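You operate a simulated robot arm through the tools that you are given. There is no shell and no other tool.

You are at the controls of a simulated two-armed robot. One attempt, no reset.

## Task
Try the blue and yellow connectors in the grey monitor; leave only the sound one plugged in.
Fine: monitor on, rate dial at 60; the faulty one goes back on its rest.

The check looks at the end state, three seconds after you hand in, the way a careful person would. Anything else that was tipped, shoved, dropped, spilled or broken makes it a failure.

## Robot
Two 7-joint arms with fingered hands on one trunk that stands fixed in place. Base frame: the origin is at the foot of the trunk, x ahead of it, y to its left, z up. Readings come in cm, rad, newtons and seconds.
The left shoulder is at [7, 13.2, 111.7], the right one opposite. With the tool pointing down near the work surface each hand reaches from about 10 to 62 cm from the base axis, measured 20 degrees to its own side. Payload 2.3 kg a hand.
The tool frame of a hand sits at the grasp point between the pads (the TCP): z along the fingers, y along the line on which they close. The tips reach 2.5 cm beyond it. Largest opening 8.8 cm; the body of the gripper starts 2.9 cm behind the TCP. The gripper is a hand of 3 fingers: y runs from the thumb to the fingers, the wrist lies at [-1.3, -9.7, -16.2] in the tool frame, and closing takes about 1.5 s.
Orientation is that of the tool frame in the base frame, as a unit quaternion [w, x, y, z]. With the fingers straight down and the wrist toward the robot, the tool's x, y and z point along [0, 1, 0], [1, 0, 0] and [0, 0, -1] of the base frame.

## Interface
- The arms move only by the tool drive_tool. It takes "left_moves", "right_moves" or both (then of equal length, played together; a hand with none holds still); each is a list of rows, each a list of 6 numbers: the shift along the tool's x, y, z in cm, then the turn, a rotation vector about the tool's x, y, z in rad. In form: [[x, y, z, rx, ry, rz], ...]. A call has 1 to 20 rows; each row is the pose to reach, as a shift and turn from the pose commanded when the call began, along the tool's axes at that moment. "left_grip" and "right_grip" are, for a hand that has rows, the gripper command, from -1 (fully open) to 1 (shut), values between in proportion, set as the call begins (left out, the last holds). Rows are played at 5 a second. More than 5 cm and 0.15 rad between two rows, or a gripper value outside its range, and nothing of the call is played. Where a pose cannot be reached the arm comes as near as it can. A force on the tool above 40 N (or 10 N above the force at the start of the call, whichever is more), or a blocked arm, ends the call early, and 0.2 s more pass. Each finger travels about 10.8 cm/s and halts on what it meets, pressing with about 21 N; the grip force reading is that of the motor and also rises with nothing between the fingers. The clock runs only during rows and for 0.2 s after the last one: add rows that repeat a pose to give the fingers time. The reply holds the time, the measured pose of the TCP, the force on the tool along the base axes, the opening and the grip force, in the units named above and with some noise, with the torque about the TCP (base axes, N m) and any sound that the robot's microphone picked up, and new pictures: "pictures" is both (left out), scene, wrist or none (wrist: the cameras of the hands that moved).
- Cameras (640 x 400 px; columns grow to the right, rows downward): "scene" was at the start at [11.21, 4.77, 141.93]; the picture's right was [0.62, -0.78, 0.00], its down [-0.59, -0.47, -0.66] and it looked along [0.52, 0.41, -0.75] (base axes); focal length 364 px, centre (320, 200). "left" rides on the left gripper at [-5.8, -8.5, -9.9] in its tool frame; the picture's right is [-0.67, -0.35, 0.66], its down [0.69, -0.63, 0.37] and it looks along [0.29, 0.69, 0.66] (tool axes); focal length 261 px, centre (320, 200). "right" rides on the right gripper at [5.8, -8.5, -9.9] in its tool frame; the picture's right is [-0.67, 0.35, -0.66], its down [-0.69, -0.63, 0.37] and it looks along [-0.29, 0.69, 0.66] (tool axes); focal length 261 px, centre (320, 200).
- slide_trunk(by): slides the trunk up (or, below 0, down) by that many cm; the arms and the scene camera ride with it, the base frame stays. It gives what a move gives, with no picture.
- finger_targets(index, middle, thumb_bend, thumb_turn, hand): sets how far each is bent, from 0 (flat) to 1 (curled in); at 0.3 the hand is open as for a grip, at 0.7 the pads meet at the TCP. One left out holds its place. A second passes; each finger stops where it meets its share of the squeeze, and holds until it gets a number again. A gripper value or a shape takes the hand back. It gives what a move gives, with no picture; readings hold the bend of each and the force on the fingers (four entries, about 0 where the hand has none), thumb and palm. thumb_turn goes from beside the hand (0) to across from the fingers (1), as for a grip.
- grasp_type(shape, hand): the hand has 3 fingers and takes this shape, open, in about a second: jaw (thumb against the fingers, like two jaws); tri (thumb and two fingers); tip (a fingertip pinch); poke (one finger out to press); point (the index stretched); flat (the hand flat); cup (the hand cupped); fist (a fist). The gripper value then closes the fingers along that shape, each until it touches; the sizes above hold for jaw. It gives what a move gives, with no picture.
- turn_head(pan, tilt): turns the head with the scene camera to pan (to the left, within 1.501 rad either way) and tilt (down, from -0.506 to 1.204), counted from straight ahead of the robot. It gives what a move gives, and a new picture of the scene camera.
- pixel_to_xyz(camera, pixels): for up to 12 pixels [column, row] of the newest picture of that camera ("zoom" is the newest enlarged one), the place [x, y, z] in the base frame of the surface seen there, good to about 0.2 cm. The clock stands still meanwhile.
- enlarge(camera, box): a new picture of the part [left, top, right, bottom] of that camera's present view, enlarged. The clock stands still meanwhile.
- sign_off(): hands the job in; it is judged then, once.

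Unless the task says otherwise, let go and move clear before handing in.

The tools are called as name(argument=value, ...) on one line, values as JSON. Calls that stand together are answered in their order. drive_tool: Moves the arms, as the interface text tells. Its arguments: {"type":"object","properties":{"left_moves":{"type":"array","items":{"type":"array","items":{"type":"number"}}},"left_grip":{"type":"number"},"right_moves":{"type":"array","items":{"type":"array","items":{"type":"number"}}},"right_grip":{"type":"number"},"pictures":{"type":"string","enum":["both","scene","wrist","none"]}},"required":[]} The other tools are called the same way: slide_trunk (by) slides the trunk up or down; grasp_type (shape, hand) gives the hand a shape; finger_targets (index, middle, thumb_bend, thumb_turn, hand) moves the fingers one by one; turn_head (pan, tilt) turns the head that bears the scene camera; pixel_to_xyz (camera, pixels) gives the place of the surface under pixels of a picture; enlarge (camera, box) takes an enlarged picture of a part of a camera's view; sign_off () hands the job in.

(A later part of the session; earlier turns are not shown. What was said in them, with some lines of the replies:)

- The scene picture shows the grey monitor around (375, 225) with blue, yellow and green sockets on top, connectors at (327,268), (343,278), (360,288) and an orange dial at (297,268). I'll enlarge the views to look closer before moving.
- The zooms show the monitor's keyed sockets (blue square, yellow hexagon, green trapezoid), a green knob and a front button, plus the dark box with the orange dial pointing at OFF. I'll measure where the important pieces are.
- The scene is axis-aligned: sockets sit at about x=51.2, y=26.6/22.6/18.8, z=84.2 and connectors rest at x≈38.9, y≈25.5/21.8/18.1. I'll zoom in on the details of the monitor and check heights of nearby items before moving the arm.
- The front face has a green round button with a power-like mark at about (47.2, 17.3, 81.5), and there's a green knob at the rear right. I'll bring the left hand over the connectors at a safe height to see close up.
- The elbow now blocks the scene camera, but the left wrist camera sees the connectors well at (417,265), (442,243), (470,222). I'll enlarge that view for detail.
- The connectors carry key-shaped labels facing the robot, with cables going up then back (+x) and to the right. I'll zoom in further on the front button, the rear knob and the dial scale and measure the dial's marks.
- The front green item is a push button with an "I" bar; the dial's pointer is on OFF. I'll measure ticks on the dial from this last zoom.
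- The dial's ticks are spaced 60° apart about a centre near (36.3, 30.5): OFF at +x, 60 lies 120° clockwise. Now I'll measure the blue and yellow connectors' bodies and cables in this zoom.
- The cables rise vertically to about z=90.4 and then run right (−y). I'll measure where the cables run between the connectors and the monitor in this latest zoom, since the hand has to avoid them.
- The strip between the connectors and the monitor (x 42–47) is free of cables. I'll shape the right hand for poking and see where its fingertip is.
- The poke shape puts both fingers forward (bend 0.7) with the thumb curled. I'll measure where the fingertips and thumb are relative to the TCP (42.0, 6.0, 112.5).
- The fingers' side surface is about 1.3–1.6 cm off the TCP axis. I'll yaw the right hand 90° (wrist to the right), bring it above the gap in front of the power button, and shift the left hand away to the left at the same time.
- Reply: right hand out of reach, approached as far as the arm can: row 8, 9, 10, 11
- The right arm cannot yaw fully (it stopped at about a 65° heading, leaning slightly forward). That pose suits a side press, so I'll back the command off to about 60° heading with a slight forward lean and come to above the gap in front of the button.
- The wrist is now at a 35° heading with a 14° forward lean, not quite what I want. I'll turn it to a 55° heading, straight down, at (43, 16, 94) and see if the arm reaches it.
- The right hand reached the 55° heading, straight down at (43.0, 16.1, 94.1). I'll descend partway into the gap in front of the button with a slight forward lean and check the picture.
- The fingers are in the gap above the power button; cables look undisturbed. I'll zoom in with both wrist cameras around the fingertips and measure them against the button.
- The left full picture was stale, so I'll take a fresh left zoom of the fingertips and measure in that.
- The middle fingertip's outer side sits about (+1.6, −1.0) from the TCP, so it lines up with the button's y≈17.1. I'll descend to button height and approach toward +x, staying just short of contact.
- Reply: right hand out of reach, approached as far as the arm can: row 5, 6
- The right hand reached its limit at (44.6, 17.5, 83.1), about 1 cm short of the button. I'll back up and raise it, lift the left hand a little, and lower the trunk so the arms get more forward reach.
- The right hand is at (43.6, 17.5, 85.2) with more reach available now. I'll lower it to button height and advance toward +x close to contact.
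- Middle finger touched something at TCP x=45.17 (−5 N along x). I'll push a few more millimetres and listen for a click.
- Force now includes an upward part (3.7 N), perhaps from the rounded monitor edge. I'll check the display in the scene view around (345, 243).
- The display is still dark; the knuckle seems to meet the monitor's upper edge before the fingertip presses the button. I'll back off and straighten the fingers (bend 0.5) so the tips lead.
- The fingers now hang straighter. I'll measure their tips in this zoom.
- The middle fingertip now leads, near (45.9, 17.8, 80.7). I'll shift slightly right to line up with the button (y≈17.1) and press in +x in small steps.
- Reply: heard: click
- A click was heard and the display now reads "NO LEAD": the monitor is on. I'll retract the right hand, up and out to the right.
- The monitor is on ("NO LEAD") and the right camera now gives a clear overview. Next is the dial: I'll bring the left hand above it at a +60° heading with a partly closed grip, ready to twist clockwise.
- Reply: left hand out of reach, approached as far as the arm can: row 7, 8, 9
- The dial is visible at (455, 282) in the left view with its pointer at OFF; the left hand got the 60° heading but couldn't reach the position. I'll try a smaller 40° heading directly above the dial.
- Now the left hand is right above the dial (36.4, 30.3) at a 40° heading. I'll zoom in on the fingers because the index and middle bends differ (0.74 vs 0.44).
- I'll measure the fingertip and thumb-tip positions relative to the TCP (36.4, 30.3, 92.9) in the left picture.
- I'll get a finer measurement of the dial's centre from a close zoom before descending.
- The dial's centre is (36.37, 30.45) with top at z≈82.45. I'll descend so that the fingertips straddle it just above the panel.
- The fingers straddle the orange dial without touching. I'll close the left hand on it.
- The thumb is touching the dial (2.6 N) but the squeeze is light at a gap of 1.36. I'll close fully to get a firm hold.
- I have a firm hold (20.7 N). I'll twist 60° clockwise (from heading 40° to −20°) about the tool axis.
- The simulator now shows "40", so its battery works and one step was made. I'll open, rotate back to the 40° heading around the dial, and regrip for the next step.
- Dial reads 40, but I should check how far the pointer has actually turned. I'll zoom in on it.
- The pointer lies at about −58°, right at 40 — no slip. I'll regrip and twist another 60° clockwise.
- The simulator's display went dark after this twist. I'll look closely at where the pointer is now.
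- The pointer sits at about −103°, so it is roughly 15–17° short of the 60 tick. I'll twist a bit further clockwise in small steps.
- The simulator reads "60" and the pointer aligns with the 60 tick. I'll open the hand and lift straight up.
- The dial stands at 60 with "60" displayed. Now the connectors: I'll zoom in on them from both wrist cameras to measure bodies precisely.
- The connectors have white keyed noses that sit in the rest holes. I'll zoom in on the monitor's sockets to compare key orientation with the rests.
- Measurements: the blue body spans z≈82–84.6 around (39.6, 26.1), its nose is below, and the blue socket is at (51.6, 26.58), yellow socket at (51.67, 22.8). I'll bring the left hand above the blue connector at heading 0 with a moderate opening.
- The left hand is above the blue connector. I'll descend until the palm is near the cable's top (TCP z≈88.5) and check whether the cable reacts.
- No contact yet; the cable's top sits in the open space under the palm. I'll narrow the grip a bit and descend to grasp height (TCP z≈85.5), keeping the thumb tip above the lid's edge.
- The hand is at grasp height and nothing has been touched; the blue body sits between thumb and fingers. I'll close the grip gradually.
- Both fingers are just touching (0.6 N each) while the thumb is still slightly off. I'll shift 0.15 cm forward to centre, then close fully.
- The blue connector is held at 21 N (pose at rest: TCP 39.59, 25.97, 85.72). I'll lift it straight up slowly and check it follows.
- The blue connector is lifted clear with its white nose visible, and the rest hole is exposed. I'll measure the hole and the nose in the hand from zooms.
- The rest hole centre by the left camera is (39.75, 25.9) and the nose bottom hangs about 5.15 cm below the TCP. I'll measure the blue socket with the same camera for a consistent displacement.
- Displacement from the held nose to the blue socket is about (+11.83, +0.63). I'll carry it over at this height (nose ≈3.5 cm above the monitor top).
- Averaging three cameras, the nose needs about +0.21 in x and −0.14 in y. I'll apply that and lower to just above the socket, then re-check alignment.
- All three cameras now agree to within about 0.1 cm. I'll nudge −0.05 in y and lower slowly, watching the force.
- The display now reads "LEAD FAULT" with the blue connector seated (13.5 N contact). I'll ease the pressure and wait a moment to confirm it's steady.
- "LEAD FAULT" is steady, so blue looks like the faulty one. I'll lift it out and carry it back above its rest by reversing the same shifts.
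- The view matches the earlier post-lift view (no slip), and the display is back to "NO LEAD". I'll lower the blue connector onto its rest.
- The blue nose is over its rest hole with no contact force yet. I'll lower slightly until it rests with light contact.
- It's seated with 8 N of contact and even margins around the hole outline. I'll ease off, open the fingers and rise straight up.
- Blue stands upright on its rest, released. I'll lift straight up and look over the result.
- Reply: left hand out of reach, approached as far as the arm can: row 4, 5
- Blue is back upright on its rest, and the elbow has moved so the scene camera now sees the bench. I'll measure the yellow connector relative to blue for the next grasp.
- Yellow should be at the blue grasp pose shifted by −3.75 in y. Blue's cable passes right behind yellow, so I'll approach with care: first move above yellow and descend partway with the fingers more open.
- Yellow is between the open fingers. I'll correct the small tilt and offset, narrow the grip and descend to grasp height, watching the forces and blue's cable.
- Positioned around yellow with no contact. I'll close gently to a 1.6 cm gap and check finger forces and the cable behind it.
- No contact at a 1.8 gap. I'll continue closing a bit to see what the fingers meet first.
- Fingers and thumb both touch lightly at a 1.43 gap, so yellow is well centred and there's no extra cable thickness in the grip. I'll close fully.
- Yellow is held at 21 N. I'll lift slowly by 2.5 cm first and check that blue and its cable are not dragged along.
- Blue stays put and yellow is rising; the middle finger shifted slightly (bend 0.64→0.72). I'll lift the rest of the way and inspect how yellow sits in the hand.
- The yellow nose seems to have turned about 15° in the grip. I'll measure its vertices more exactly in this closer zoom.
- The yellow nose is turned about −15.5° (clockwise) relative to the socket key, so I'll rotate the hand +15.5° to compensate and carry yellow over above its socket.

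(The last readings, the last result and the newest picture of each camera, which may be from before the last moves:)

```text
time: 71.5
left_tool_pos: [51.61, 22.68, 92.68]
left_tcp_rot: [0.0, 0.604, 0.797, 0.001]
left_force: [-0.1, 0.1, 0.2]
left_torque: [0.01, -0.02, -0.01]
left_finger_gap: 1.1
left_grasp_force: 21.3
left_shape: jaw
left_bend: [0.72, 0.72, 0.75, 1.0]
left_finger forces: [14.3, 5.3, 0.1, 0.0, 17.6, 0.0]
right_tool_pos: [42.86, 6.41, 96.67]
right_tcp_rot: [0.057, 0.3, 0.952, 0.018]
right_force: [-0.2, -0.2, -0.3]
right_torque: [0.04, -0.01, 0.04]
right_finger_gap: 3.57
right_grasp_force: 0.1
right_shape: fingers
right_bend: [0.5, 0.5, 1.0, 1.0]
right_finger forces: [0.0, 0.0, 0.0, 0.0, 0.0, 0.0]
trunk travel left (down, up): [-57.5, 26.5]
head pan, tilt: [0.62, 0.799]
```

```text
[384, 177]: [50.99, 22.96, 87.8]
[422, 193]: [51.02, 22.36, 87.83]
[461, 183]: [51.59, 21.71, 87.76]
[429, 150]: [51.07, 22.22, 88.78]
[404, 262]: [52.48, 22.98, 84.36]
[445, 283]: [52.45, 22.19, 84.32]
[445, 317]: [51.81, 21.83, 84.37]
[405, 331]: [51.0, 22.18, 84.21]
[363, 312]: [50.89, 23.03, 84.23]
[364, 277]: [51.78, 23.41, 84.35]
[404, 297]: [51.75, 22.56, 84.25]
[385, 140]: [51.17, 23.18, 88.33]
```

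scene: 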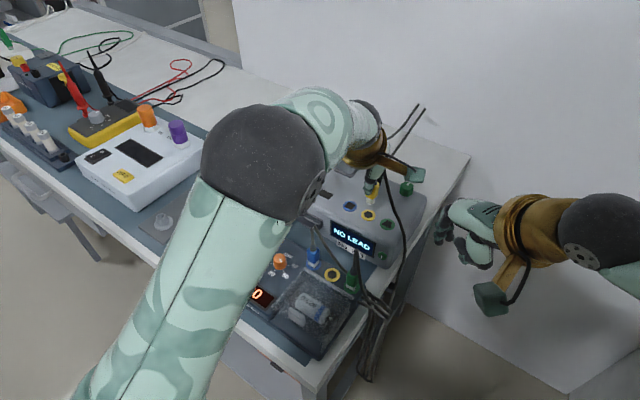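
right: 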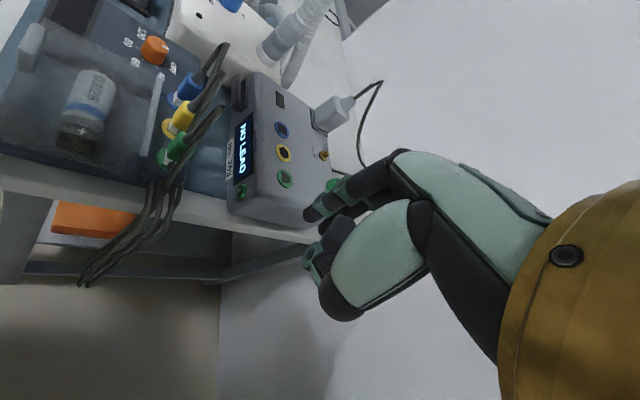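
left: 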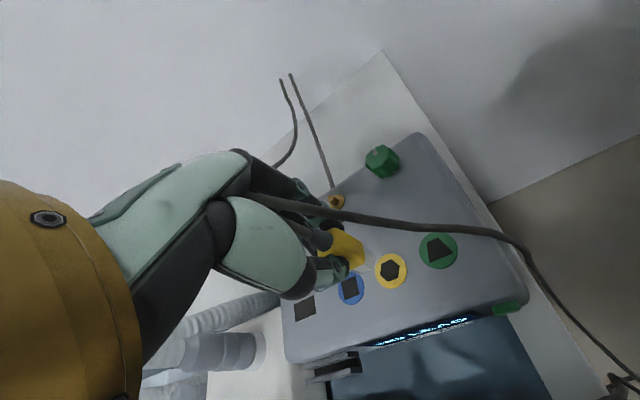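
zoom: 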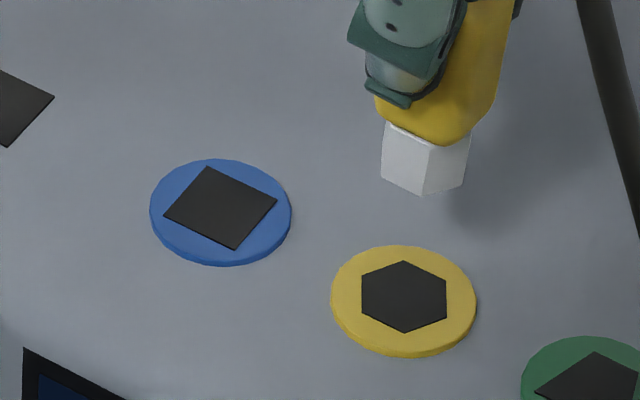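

All cameras show the yellow nose aligned in rotation and needing about +0.13 in x. I'll apply that and lower to just above the socket.

drive_tool(left_moves=[[-0.03, 0.06, 0.6, 0, 0, 0], [-0.056, 0.125, 1.5, 0, 0, 0], [-0.056, 0.125, 2.4, 0, 0, 0], [-0.056, 0.125, 2.9, 0, 0, 0], [-0.056, 0.125, 2.9, 0, 0, 0]], pictures="none")

enlarge(camera="right", box=[272, 125, 312, 165])

enlarge(camera="left", box=[330, 225, 410, 295])

enlarge(camera="scene", box=[350, 195, 380, 225])

```text
time: 72.7
left_tool_pos: [51.81, 22.92, 89.72]
left_tcp_rot: [0.0, 0.605, 0.796, 0.0]
left_force: [0.5, 0.1, -1.2]
left_torque: [-0.03, -0.01, -0.02]
left_finger_gap: 1.07
left_grasp_force: 20.9
left_shape: jaw
left_bend: [0.72, 0.72, 0.75, 1.0]
left_finger forces: [14.4, 5.2, 0.0, 0.0, 17.4, 0.1]
right_tool_pos: [42.89, 6.3, 96.63]
right_tcp_rot: [0.057, 0.3, 0.952, 0.018]
right_force: [0.4, 0.1, -0.4]
right_torque: [0.02, 0.02, -0.01]
right_finger_gap: 3.58
right_grasp_force: 0.1
right_shape: fingers
right_bend: [0.5, 0.5, 1.0, 1.0]
right_finger forces: [0.1, 0.1, 0.0, 0.0, 0.1, 0.0]
trunk travel left (down, up): [-57.5, 26.5]
head pan, tilt: [0.62, 0.799]
```

```text
10.00 times, centred on (292, 145) of right
```

zoom: 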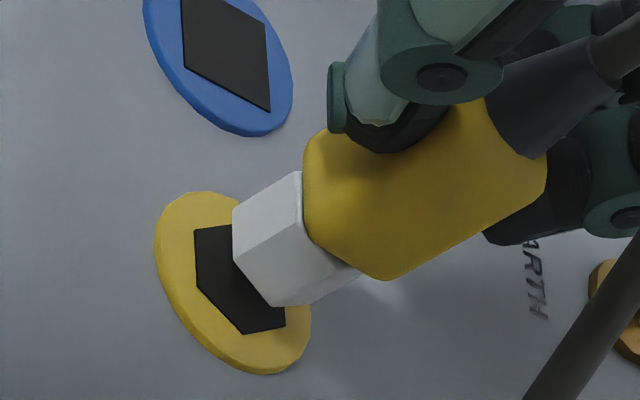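

```text
5.71 times, centred on (370, 260) of left
```

zoom: 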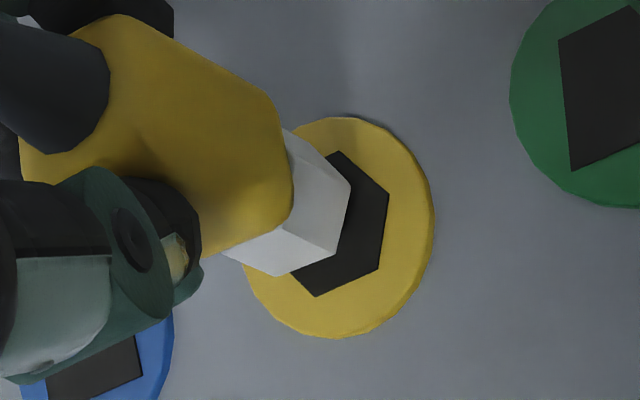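

```text
13.33 times, centred on (365, 210) of scene
```

zoom: 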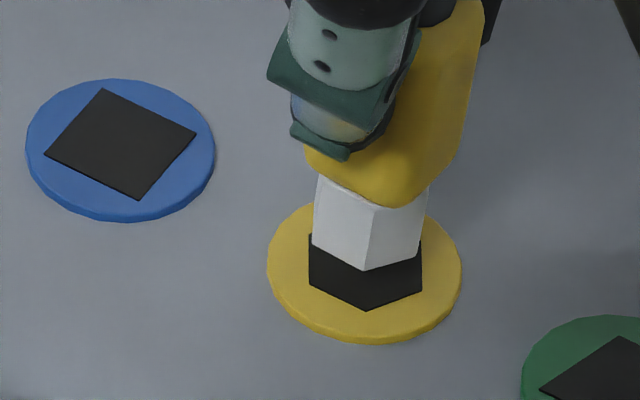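

pixel_to_xyz(camera="zoom", pixels=[[314, 240], [363, 268], [418, 253], [311, 284], [366, 309], [420, 290], [371, 210], [340, 255], [390, 258]])

enlarge(camera="left", box=[330, 225, 410, 295])

```text
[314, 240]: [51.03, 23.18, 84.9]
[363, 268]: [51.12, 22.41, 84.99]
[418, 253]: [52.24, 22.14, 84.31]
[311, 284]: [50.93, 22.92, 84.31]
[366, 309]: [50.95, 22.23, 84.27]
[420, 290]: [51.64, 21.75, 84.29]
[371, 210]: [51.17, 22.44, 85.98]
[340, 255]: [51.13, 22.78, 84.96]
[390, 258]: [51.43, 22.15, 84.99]
```

```text
5.71 times, centred on (370, 260) of left
```

zoom: 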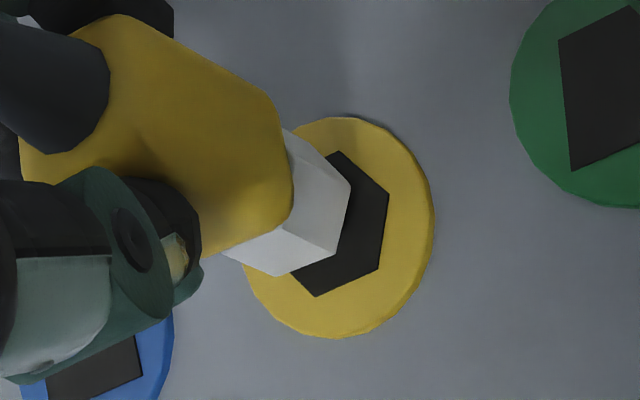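

pixel_to_xyz(camera="zoom", pixels=[[280, 274], [336, 254], [347, 187], [316, 294], [376, 268], [387, 195], [339, 154], [310, 230], [330, 170]])

enlarge(camera="right", box=[277, 130, 307, 160])

```text
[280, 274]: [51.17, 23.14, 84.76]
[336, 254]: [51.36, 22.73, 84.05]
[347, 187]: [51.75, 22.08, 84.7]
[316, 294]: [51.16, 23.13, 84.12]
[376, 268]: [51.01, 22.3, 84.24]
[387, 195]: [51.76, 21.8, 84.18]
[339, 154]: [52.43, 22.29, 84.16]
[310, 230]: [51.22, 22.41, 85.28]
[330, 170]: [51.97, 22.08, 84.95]
```

```text
13.33 times, centred on (292, 145) of right
```

zoom: 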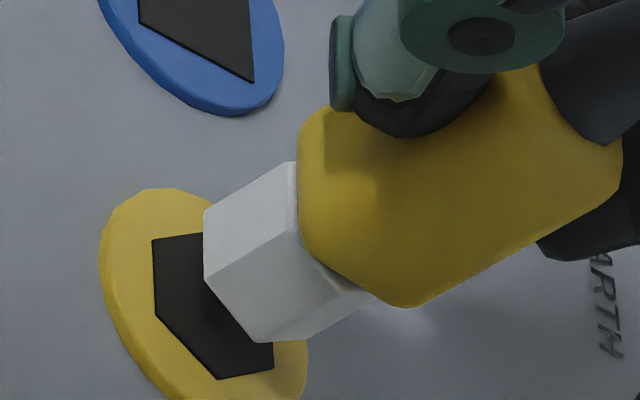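

pixel_to_xyz(camera="zoom", pixels=[[206, 213], [208, 270], [255, 338], [297, 337], [154, 242], [157, 309], [219, 377], [271, 367], [297, 232], [375, 297]])

```text
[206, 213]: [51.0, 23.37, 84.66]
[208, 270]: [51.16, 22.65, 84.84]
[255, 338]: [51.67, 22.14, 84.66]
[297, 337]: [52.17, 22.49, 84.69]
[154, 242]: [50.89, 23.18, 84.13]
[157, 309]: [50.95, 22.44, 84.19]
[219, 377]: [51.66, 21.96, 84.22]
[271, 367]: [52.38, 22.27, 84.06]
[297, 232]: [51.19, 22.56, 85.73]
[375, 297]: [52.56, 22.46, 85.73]
```

The nose needs about −0.16 in y and ~3.5° more counter-clockwise turn. I'll apply both and then press down slowly, watching the force.

drive_tool(left_moves=[[-0.149, -0.062, 0, 0, 0, -0.06], [-0.149, -0.062, 0.2, 0, 0, -0.06], [-0.149, -0.062, 0.4, 0, 0, -0.06], [-0.149, -0.062, 0.6, 0, 0, -0.06], [-0.149, -0.062, 0.75, 0, 0, -0.06], [-0.149, -0.062, 0.85, 0, 0, -0.06], [-0.149, -0.062, 0.85, 0, 0, -0.06]], pictures="none")

enlarge(camera="scene", box=[320, 180, 400, 260])

enlarge(camera="left", box=[330, 225, 410, 295])

```text
time: 74.3
left_tool_pos: [51.6, 22.58, 89.02]
left_tcp_rot: [0.001, 0.58, 0.815, 0.001]
left_force: [0.1, 2.5, 6.4]
left_torque: [0.07, -0.08, 0.05]
left_finger_gap: 1.08
left_grasp_force: 21.0
left_shape: jaw
left_bend: [0.72, 0.72, 0.75, 1.0]
left_finger forces: [15.1, 7.4, 0.0, 0.0, 18.8, 0.1]
right_tool_pos: [42.77, 6.49, 96.64]
right_tcp_rot: [0.058, 0.301, 0.952, 0.019]
right_force: [1.0, 0.3, -0.4]
right_torque: [-0.01, 0.02, 0.0]
right_finger_gap: 3.55
right_grasp_force: 0.0
right_shape: fingers
right_bend: [0.5, 0.5, 1.0, 1.0]
right_finger forces: [0.0, 0.1, 0.0, 0.0, 0.0, 0.0]
trunk travel left (down, up): [-57.5, 26.5]
head pan, tilt: [0.62, 0.799]
```

```text
5.00 times, centred on (360, 220) of scene
```

zoom: 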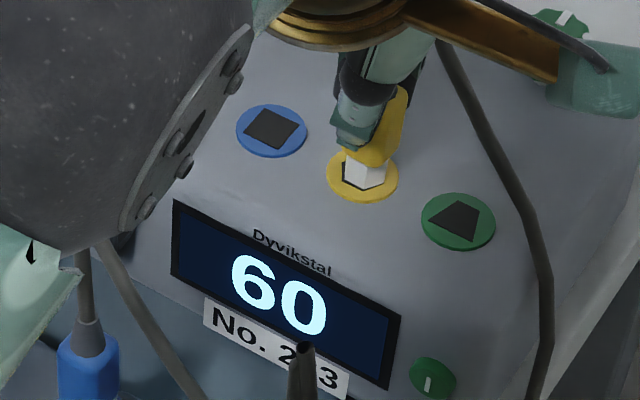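

```text
5.71 times, centred on (370, 260) of left
```

zoom: 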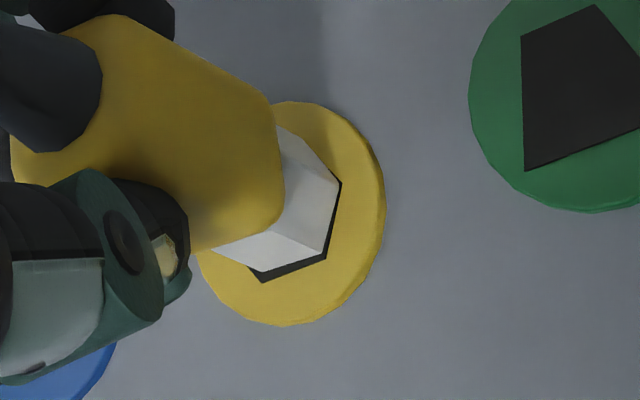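

The monitor reads "60": yellow is the sound connector. I'll press a little more to check whether it seats deeper before releasing.

drive_tool(left_moves=[[0, 0, 0.1, 0, 0, 0], [0, 0, 0.2, 0, 0, 0], [0, 0, 0.3, 0, 0, 0], [0, 0, 0.3, 0, 0, 0]], pictures="none")

enlarge(camera="right", box=[260, 110, 330, 180])

enlarge(camera="left", box=[330, 225, 410, 295])

```text
time: 75.3
left_tool_pos: [51.46, 22.82, 88.87]
left_tcp_rot: [0.003, 0.58, 0.815, 0.004]
left_force: [1.5, 6.3, 19.8]
left_torque: [0.17, -0.12, 0.09]
left_finger_gap: 1.13
left_grasp_force: 21.0
left_shape: jaw
left_bend: [0.73, 0.72, 0.75, 1.0]
left_finger forces: [17.8, 11.1, 0.0, 0.0, 20.0, 0.0]
right_tool_pos: [42.45, 6.41, 96.87]
right_tcp_rot: [0.059, 0.299, 0.952, 0.019]
right_force: [1.2, 0.2, 0.1]
right_torque: [0.0, 0.02, -0.01]
right_finger_gap: 3.58
right_grasp_force: 0.1
right_shape: fingers
right_bend: [0.5, 0.5, 1.0, 1.0]
right_finger forces: [0.0, 0.0, 0.0, 0.0, 0.1, 0.0]
trunk travel left (down, up): [-57.5, 26.5]
head pan, tilt: [0.62, 0.799]
```

```text
5.71 times, centred on (295, 145) of right
```

zoom: 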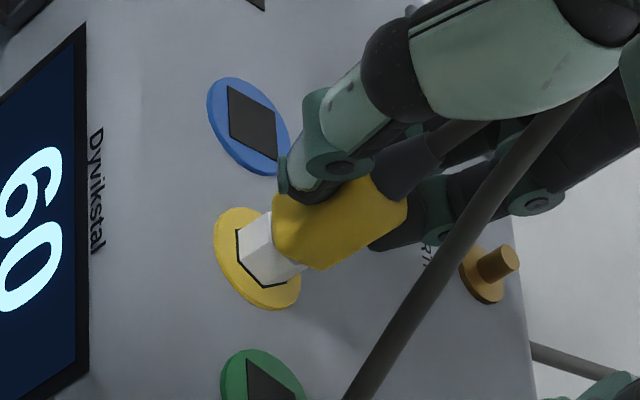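

```text
5.71 times, centred on (370, 260) of left
```

zoom: 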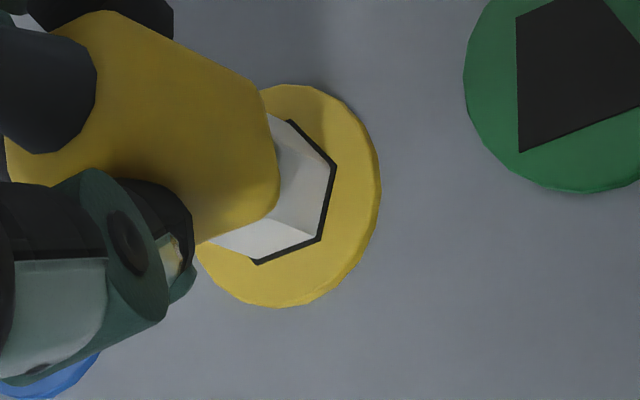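

Yellow now sits with even margins in its socket. I'll ease off the pressure and then open the fingers only slightly, to see whether it stands by itself.

drive_tool(left_moves=[[0, 0, -0.1, 0, 0, 0], [0, 0, -0.2, 0, 0, 0], [0, 0, -0.25, 0, 0, 0], [0, 0, -0.25, 0, 0, 0]], pictures="none")

drive_tool(left_moves=[[0, 0, 0, 0, 0, 0], [0, 0, 0, 0, 0, 0], [0, 0, 0, 0, 0, 0], [0, 0, 0, 0, 0, 0]], left_grip=0.6, pictures="none")

enlarge(camera="right", box=[260, 110, 330, 180])

enlarge(camera="scene", box=[320, 180, 400, 260])

```text
time: 76.3
left_tool_pos: [51.58, 22.77, 88.89]
left_tcp_rot: [0.001, 0.58, 0.814, 0.0]
left_force: [-2.1, 5.7, 8.3]
left_torque: [0.13, -0.04, 0.06]
left_finger_gap: 1.14
left_grasp_force: 21.9
left_shape: jaw
left_bend: [0.73, 0.72, 0.75, 1.0]
left_finger forces: [16.1, 9.1, 0.0, 0.0, 20.0, 0.0]
right_tool_pos: [42.64, 6.53, 96.83]
right_tcp_rot: [0.058, 0.3, 0.952, 0.018]
right_force: [0.2, 0.5, 0.7]
right_torque: [-0.02, 0.0, 0.01]
right_finger_gap: 3.57
right_grasp_force: 0.0
right_shape: fingers
right_bend: [0.5, 0.5, 1.0, 1.0]
right_finger forces: [0.1, 0.0, 0.0, 0.1, 0.1, 0.0]
trunk travel left (down, up): [-57.5, 26.5]
head pan, tilt: [0.62, 0.799]
```

```text
time: 77.3
left_tool_pos: [51.7, 22.67, 88.89]
left_tcp_rot: [-0.001, 0.58, 0.815, -0.001]
left_force: [-0.7, -0.5, -0.3]
left_torque: [0.01, 0.0, -0.01]
left_finger_gap: 1.77
left_grasp_force: 0.1
left_shape: jaw
left_bend: [0.73, 0.58, 0.74, 1.0]
left_finger forces: [0.1, 0.1, 0.0, 0.1, 0.7, 0.0]
right_tool_pos: [42.8, 6.39, 96.68]
right_tcp_rot: [0.056, 0.299, 0.952, 0.018]
right_force: [0.4, 0.8, 0.2]
right_torque: [-0.04, 0.01, -0.02]
right_finger_gap: 3.56
right_grasp_force: 0.1
right_shape: fingers
right_bend: [0.5, 0.5, 1.0, 1.0]
right_finger forces: [0.0, 0.0, 0.0, 0.1, 0.1, 0.1]
trunk travel left (down, up): [-57.5, 26.5]
head pan, tilt: [0.62, 0.799]
```

```text
5.71 times, centred on (295, 145) of right
```

zoom: 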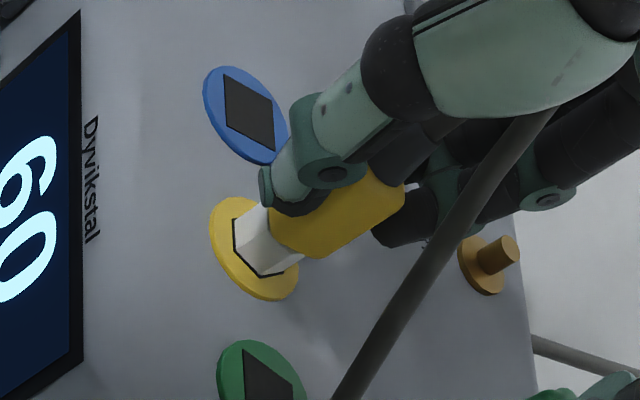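

```text
5.00 times, centred on (360, 220) of scene
```

zoom: 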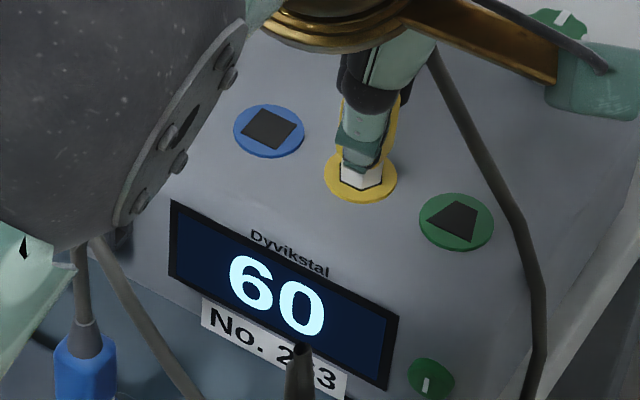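

The display still shows 60; the thumb still feels 0.7 N. I'll open a bit more and check that the connector doesn't follow the thumb.

drive_tool(left_moves=[[0, 0, 0, 0, 0, 0], [0, 0, 0, 0, 0, 0], [0, 0, 0, 0, 0, 0]], left_grip=0.45, pictures="none")

enlarge(camera="right", box=[260, 110, 330, 180])

enlarge(camera="scene", box=[340, 180, 390, 230])

enlarge(camera="left", box=[300, 205, 420, 305])

```text
time: 78.1
left_tool_pos: [51.85, 22.57, 88.89]
left_tcp_rot: [0.0, 0.581, 0.814, 0.0]
left_force: [0.2, 0.1, -0.3]
left_torque: [0.0, -0.02, -0.02]
left_finger_gap: 2.37
left_grasp_force: 0.1
left_shape: jaw
left_bend: [0.74, 0.55, 0.74, 1.0]
left_finger forces: [0.1, 0.0, 0.0, 0.1, 0.0, 0.0]
right_tool_pos: [42.95, 6.48, 96.58]
right_tcp_rot: [0.057, 0.3, 0.952, 0.018]
right_force: [-0.7, 0.3, -0.3]
right_torque: [0.02, 0.0, -0.03]
right_finger_gap: 3.59
right_grasp_force: 0.1
right_shape: fingers
right_bend: [0.5, 0.5, 1.0, 1.0]
right_finger forces: [0.0, 0.0, 0.1, 0.0, 0.0, 0.0]
trunk travel left (down, up): [-57.5, 26.5]
head pan, tilt: [0.62, 0.799]
```

```text
5.71 times, centred on (295, 145) of right
```

zoom: 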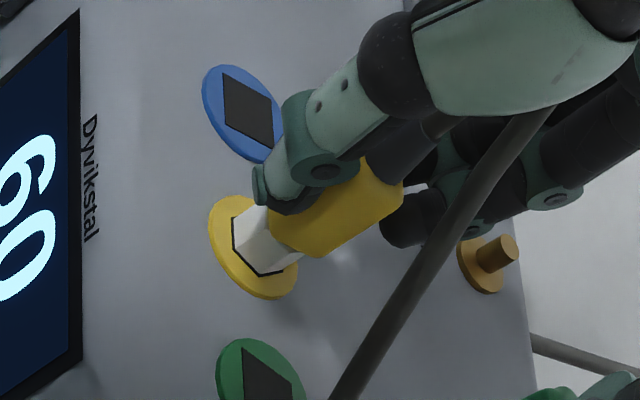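

```text
8.00 times, centred on (365, 205) of scene
```

zoom: 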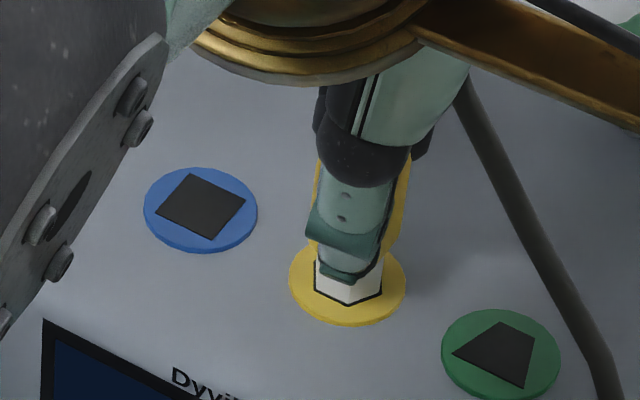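

```text
4.00 times, centred on (360, 255) of left
```

zoom: 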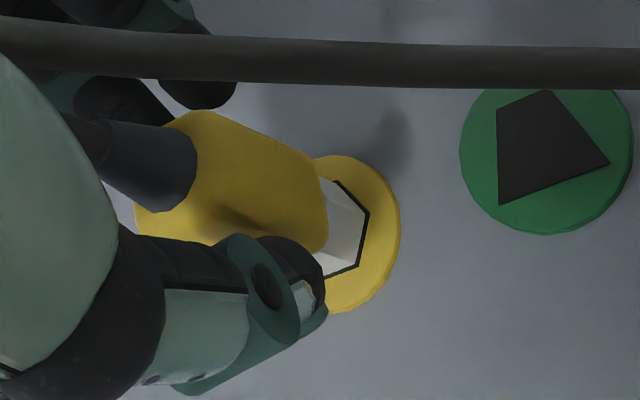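

The connector stands on its own, untouched, with even margins. I'll open a bit more and rise straight up.

drive_tool(left_moves=[[0, 0, 0, 0, 0, 0], [0, 0, 0, 0, 0, 0], [0, 0, -1.0, 0, 0, 0], [0, 0, -2.0, 0, 0, 0], [0, 0, -3.5, 0, 0, 0], [0, 0, -5.0, 0, 0, 0], [0, 0, -5.0, 0, 0, 0]], left_grip=0.2, pictures="both")

enlarge(camera="right", box=[240, 70, 350, 190])

```text
time: 79.7
left_tool_pos: [51.72, 22.73, 93.69]
left_tcp_rot: [0.001, 0.581, 0.814, 0.0]
left_force: [-0.4, -0.5, 0.5]
left_torque: [-0.01, 0.03, 0.03]
left_finger_gap: 3.47
left_grasp_force: 0.1
left_shape: jaw
left_bend: [0.74, 0.49, 0.73, 1.0]
left_finger forces: [0.1, 0.0, 0.0, 0.0, 0.1, 0.0]
right_tool_pos: [42.84, 6.36, 96.71]
right_tcp_rot: [0.057, 0.3, 0.952, 0.018]
right_force: [0.4, -0.4, -0.7]
right_torque: [-0.01, 0.02, 0.01]
right_finger_gap: 3.58
right_grasp_force: 0.2
right_shape: fingers
right_bend: [0.5, 0.5, 1.0, 1.0]
right_finger forces: [0.1, 0.0, 0.0, 0.0, 0.0, 0.0]
trunk travel left (down, up): [-57.5, 26.5]
head pan, tilt: [0.62, 0.799]
```

scene: 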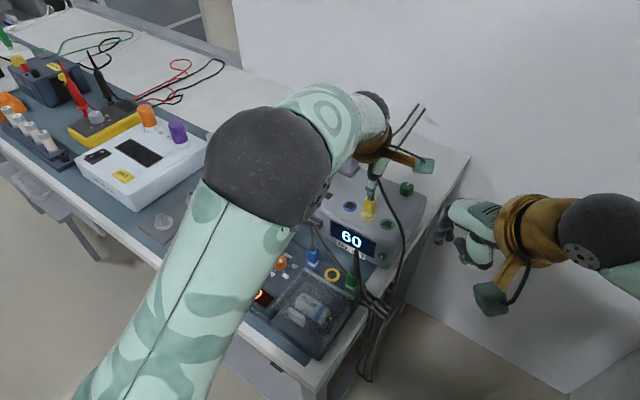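
left: 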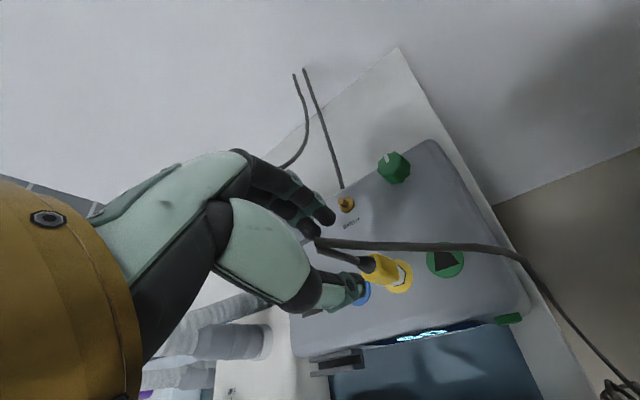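

```text
3.33 times, centred on (295, 130) of right
```

zoom: 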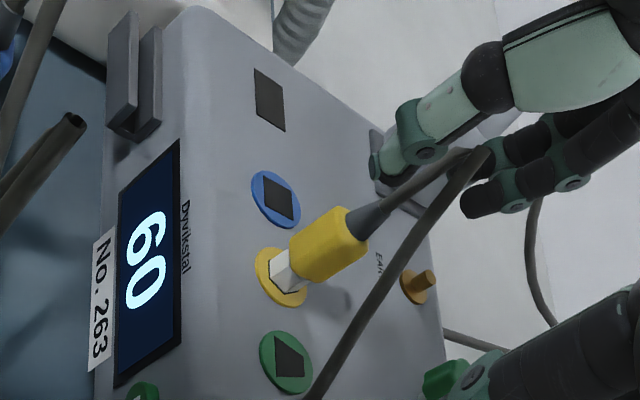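

Yellow stands plugged in and the monitor still shows 60. The cable's top is still between the open fingers, so I'll slide the hand out to the left along the gap direction.

drive_tool(left_moves=[[1.2, 0, -0.3, 0, 0, 0], [2.5, 0, -0.6, 0, 0, 0], [4.0, 0, -0.8, 0, 0, 0], [5.5, 0, -1.0, 0, 0, 0], [7.0, 0, -1.0, 0, 0, 0], [7.0, 0, -1.0, 0, 0, 0]], pictures="both")

enlarge(camera="right", box=[180, 40, 350, 200])

```text
time: 81.1
left_tool_pos: [49.56, 29.33, 94.67]
left_tcp_rot: [0.0, 0.581, 0.814, 0.0]
left_force: [-0.3, 0.3, -0.7]
left_torque: [0.02, 0.0, 0.03]
left_finger_gap: 3.47
left_grasp_force: 0.1
left_shape: jaw
left_bend: [0.74, 0.49, 0.73, 1.0]
left_finger forces: [0.0, 0.0, 0.0, 0.0, 0.0, 0.0]
right_tool_pos: [42.89, 6.44, 96.65]
right_tcp_rot: [0.056, 0.3, 0.952, 0.018]
right_force: [-0.5, 0.3, 0.0]
right_torque: [0.0, 0.01, -0.02]
right_finger_gap: 3.61
right_grasp_force: 0.0
right_shape: fingers
right_bend: [0.5, 0.5, 1.0, 1.0]
right_finger forces: [0.0, 0.0, 0.0, 0.1, 0.0, 0.0]
trunk travel left (down, up): [-57.5, 26.5]
head pan, tilt: [0.62, 0.799]
```

scene: 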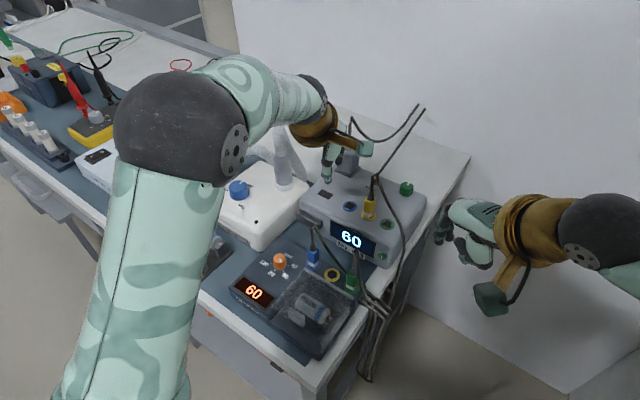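
left: 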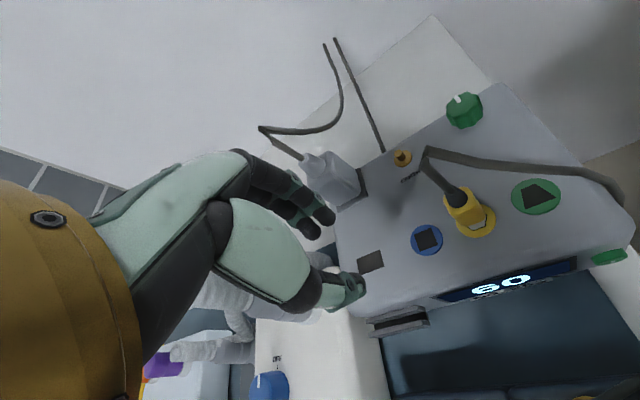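

```text
2.50 times, centred on (265, 120) of right
```

zoom: 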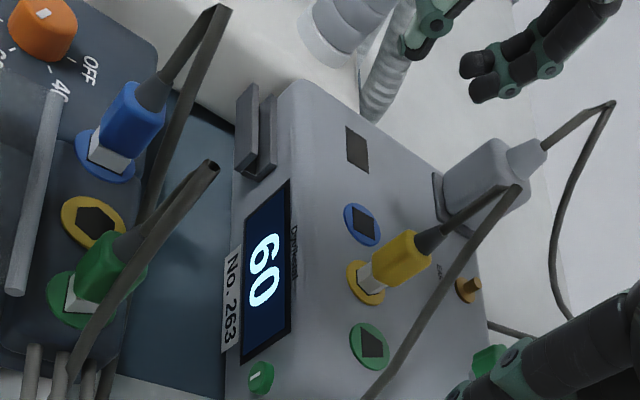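

Everything looks right: yellow plugged in with "60", blue on its rest, dial at 60. I'll move the left hand up and back, clear of the bench.

drive_tool(left_moves=[[0, 0, -1.5, 0, 0, 0], [0, 0, -3.5, 0, 0, 0], [1.0, -2.8, -4.5, 0, 0, 0], [2.0, -5.7, -5.5, 0, 0, 0], [2.9, -8.5, -6.5, 0, 0, 0], [3.9, -11.3, -7.5, 0, 0, 0], [5.5, -13.5, -8.5, 0, 0, 0]], pictures="both")

enlarge(camera="right", box=[60, 0, 350, 200])

```text
time: 82.7
left_tool_pos: [34.81, 30.16, 103.33]
left_tcp_rot: [0.001, 0.581, 0.814, 0.001]
left_force: [-1.1, 0.1, -0.4]
left_torque: [-0.03, 0.02, 0.0]
left_finger_gap: 3.47
left_grasp_force: 0.0
left_shape: jaw
left_bend: [0.74, 0.49, 0.73, 1.0]
left_finger forces: [0.0, 0.0, 0.0, 0.0, 0.1, 0.0]
right_tool_pos: [42.88, 6.4, 96.6]
right_tcp_rot: [0.057, 0.3, 0.952, 0.018]
right_force: [0.4, -0.2, 0.7]
right_torque: [0.02, 0.03, -0.02]
right_finger_gap: 3.56
right_grasp_force: 0.0
right_shape: fingers
right_bend: [0.5, 0.5, 1.0, 1.0]
right_finger forces: [0.0, 0.0, 0.0, 0.0, 0.0, 0.0]
trunk travel left (down, up): [-57.5, 26.5]
head pan, tilt: [0.62, 0.799]
```

scene: 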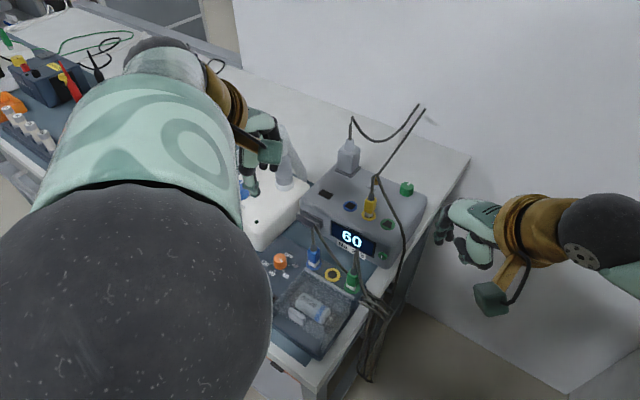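
left: 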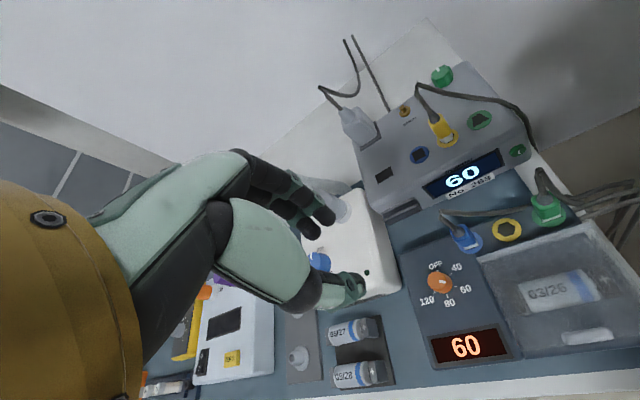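

```text
2.00 times, centred on (205, 100) of right
```

zoom: 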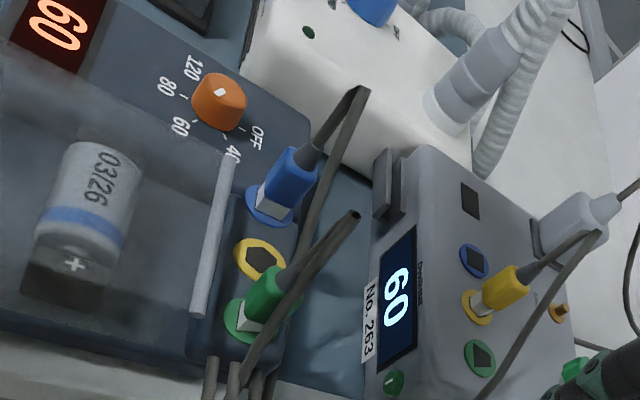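

Both displays read 60, yellow is in its socket and blue on its rest. I'll do final close-up checks of the dial pointer, blue's seat and yellow's seat before handing in.

enlarge(camera="left", box=[410, 200, 530, 310])

enlarge(camera="right", box=[155, 60, 225, 140])

enlarge(camera="right", box=[265, 105, 345, 185])

enlarge(camera="scene", box=[290, 160, 440, 310])

```text
3.64 times, centred on (470, 255) of left
```

zoom: 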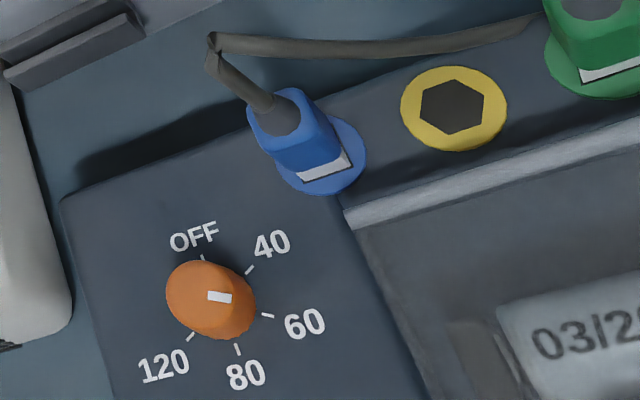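

```text
5.00 times, centred on (190, 100) of right
```

zoom: 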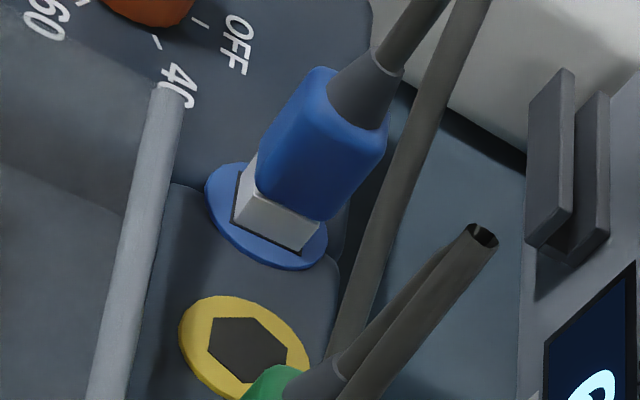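

```text
5.00 times, centred on (305, 145) of right
```

zoom: 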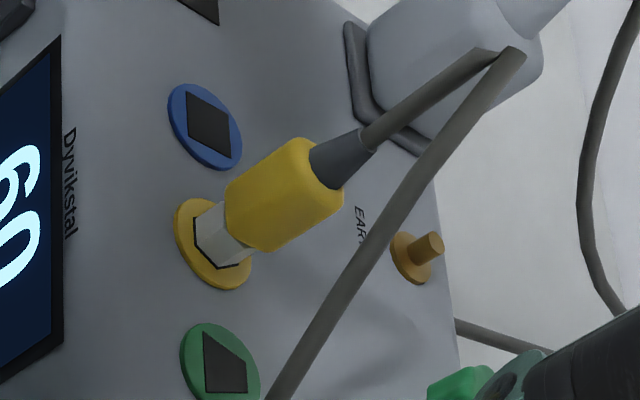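

```text
2.67 times, centred on (365, 235) of scene
```

zoom: 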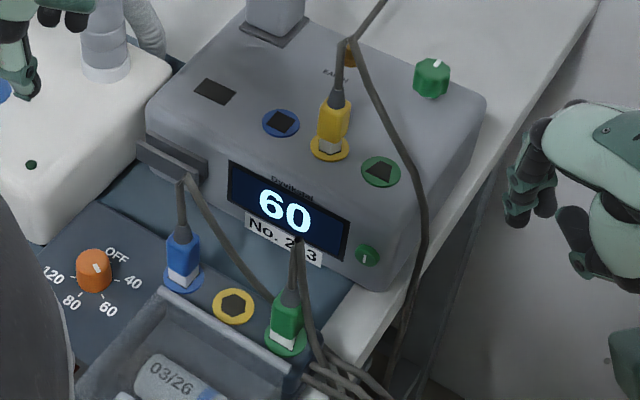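

Blue and yellow both sit square in their outlines (blue in its rest, yellow in its socket). The dial pointer is on 60, the monitor is on and reads 60, nothing else has moved, and both hands are clear. Handing in.

sign_off()

```text
The job is handed in.
```

The job is handed in: yellow is the sound connector and is plugged into its socket on the grey monitor. Blue is the faulty one and is back on its rest.

- **Blue:** in its socket the monitor read "LEAD FAULT" and stayed that way, so I put it back, standing upright.
- **Yellow:** in its socket the monitor read "60". It still read "60" after I let go and moved the hand away.
- **Monitor and dial:** the monitor is on, and the rate dial points at 60 with its own display showing "60".

Yellow turned about 15° in the grip when I lifted it, so I turned the hand to match the socket before seating it. The last close-ups showed nothing else moved, and both hands are clear.
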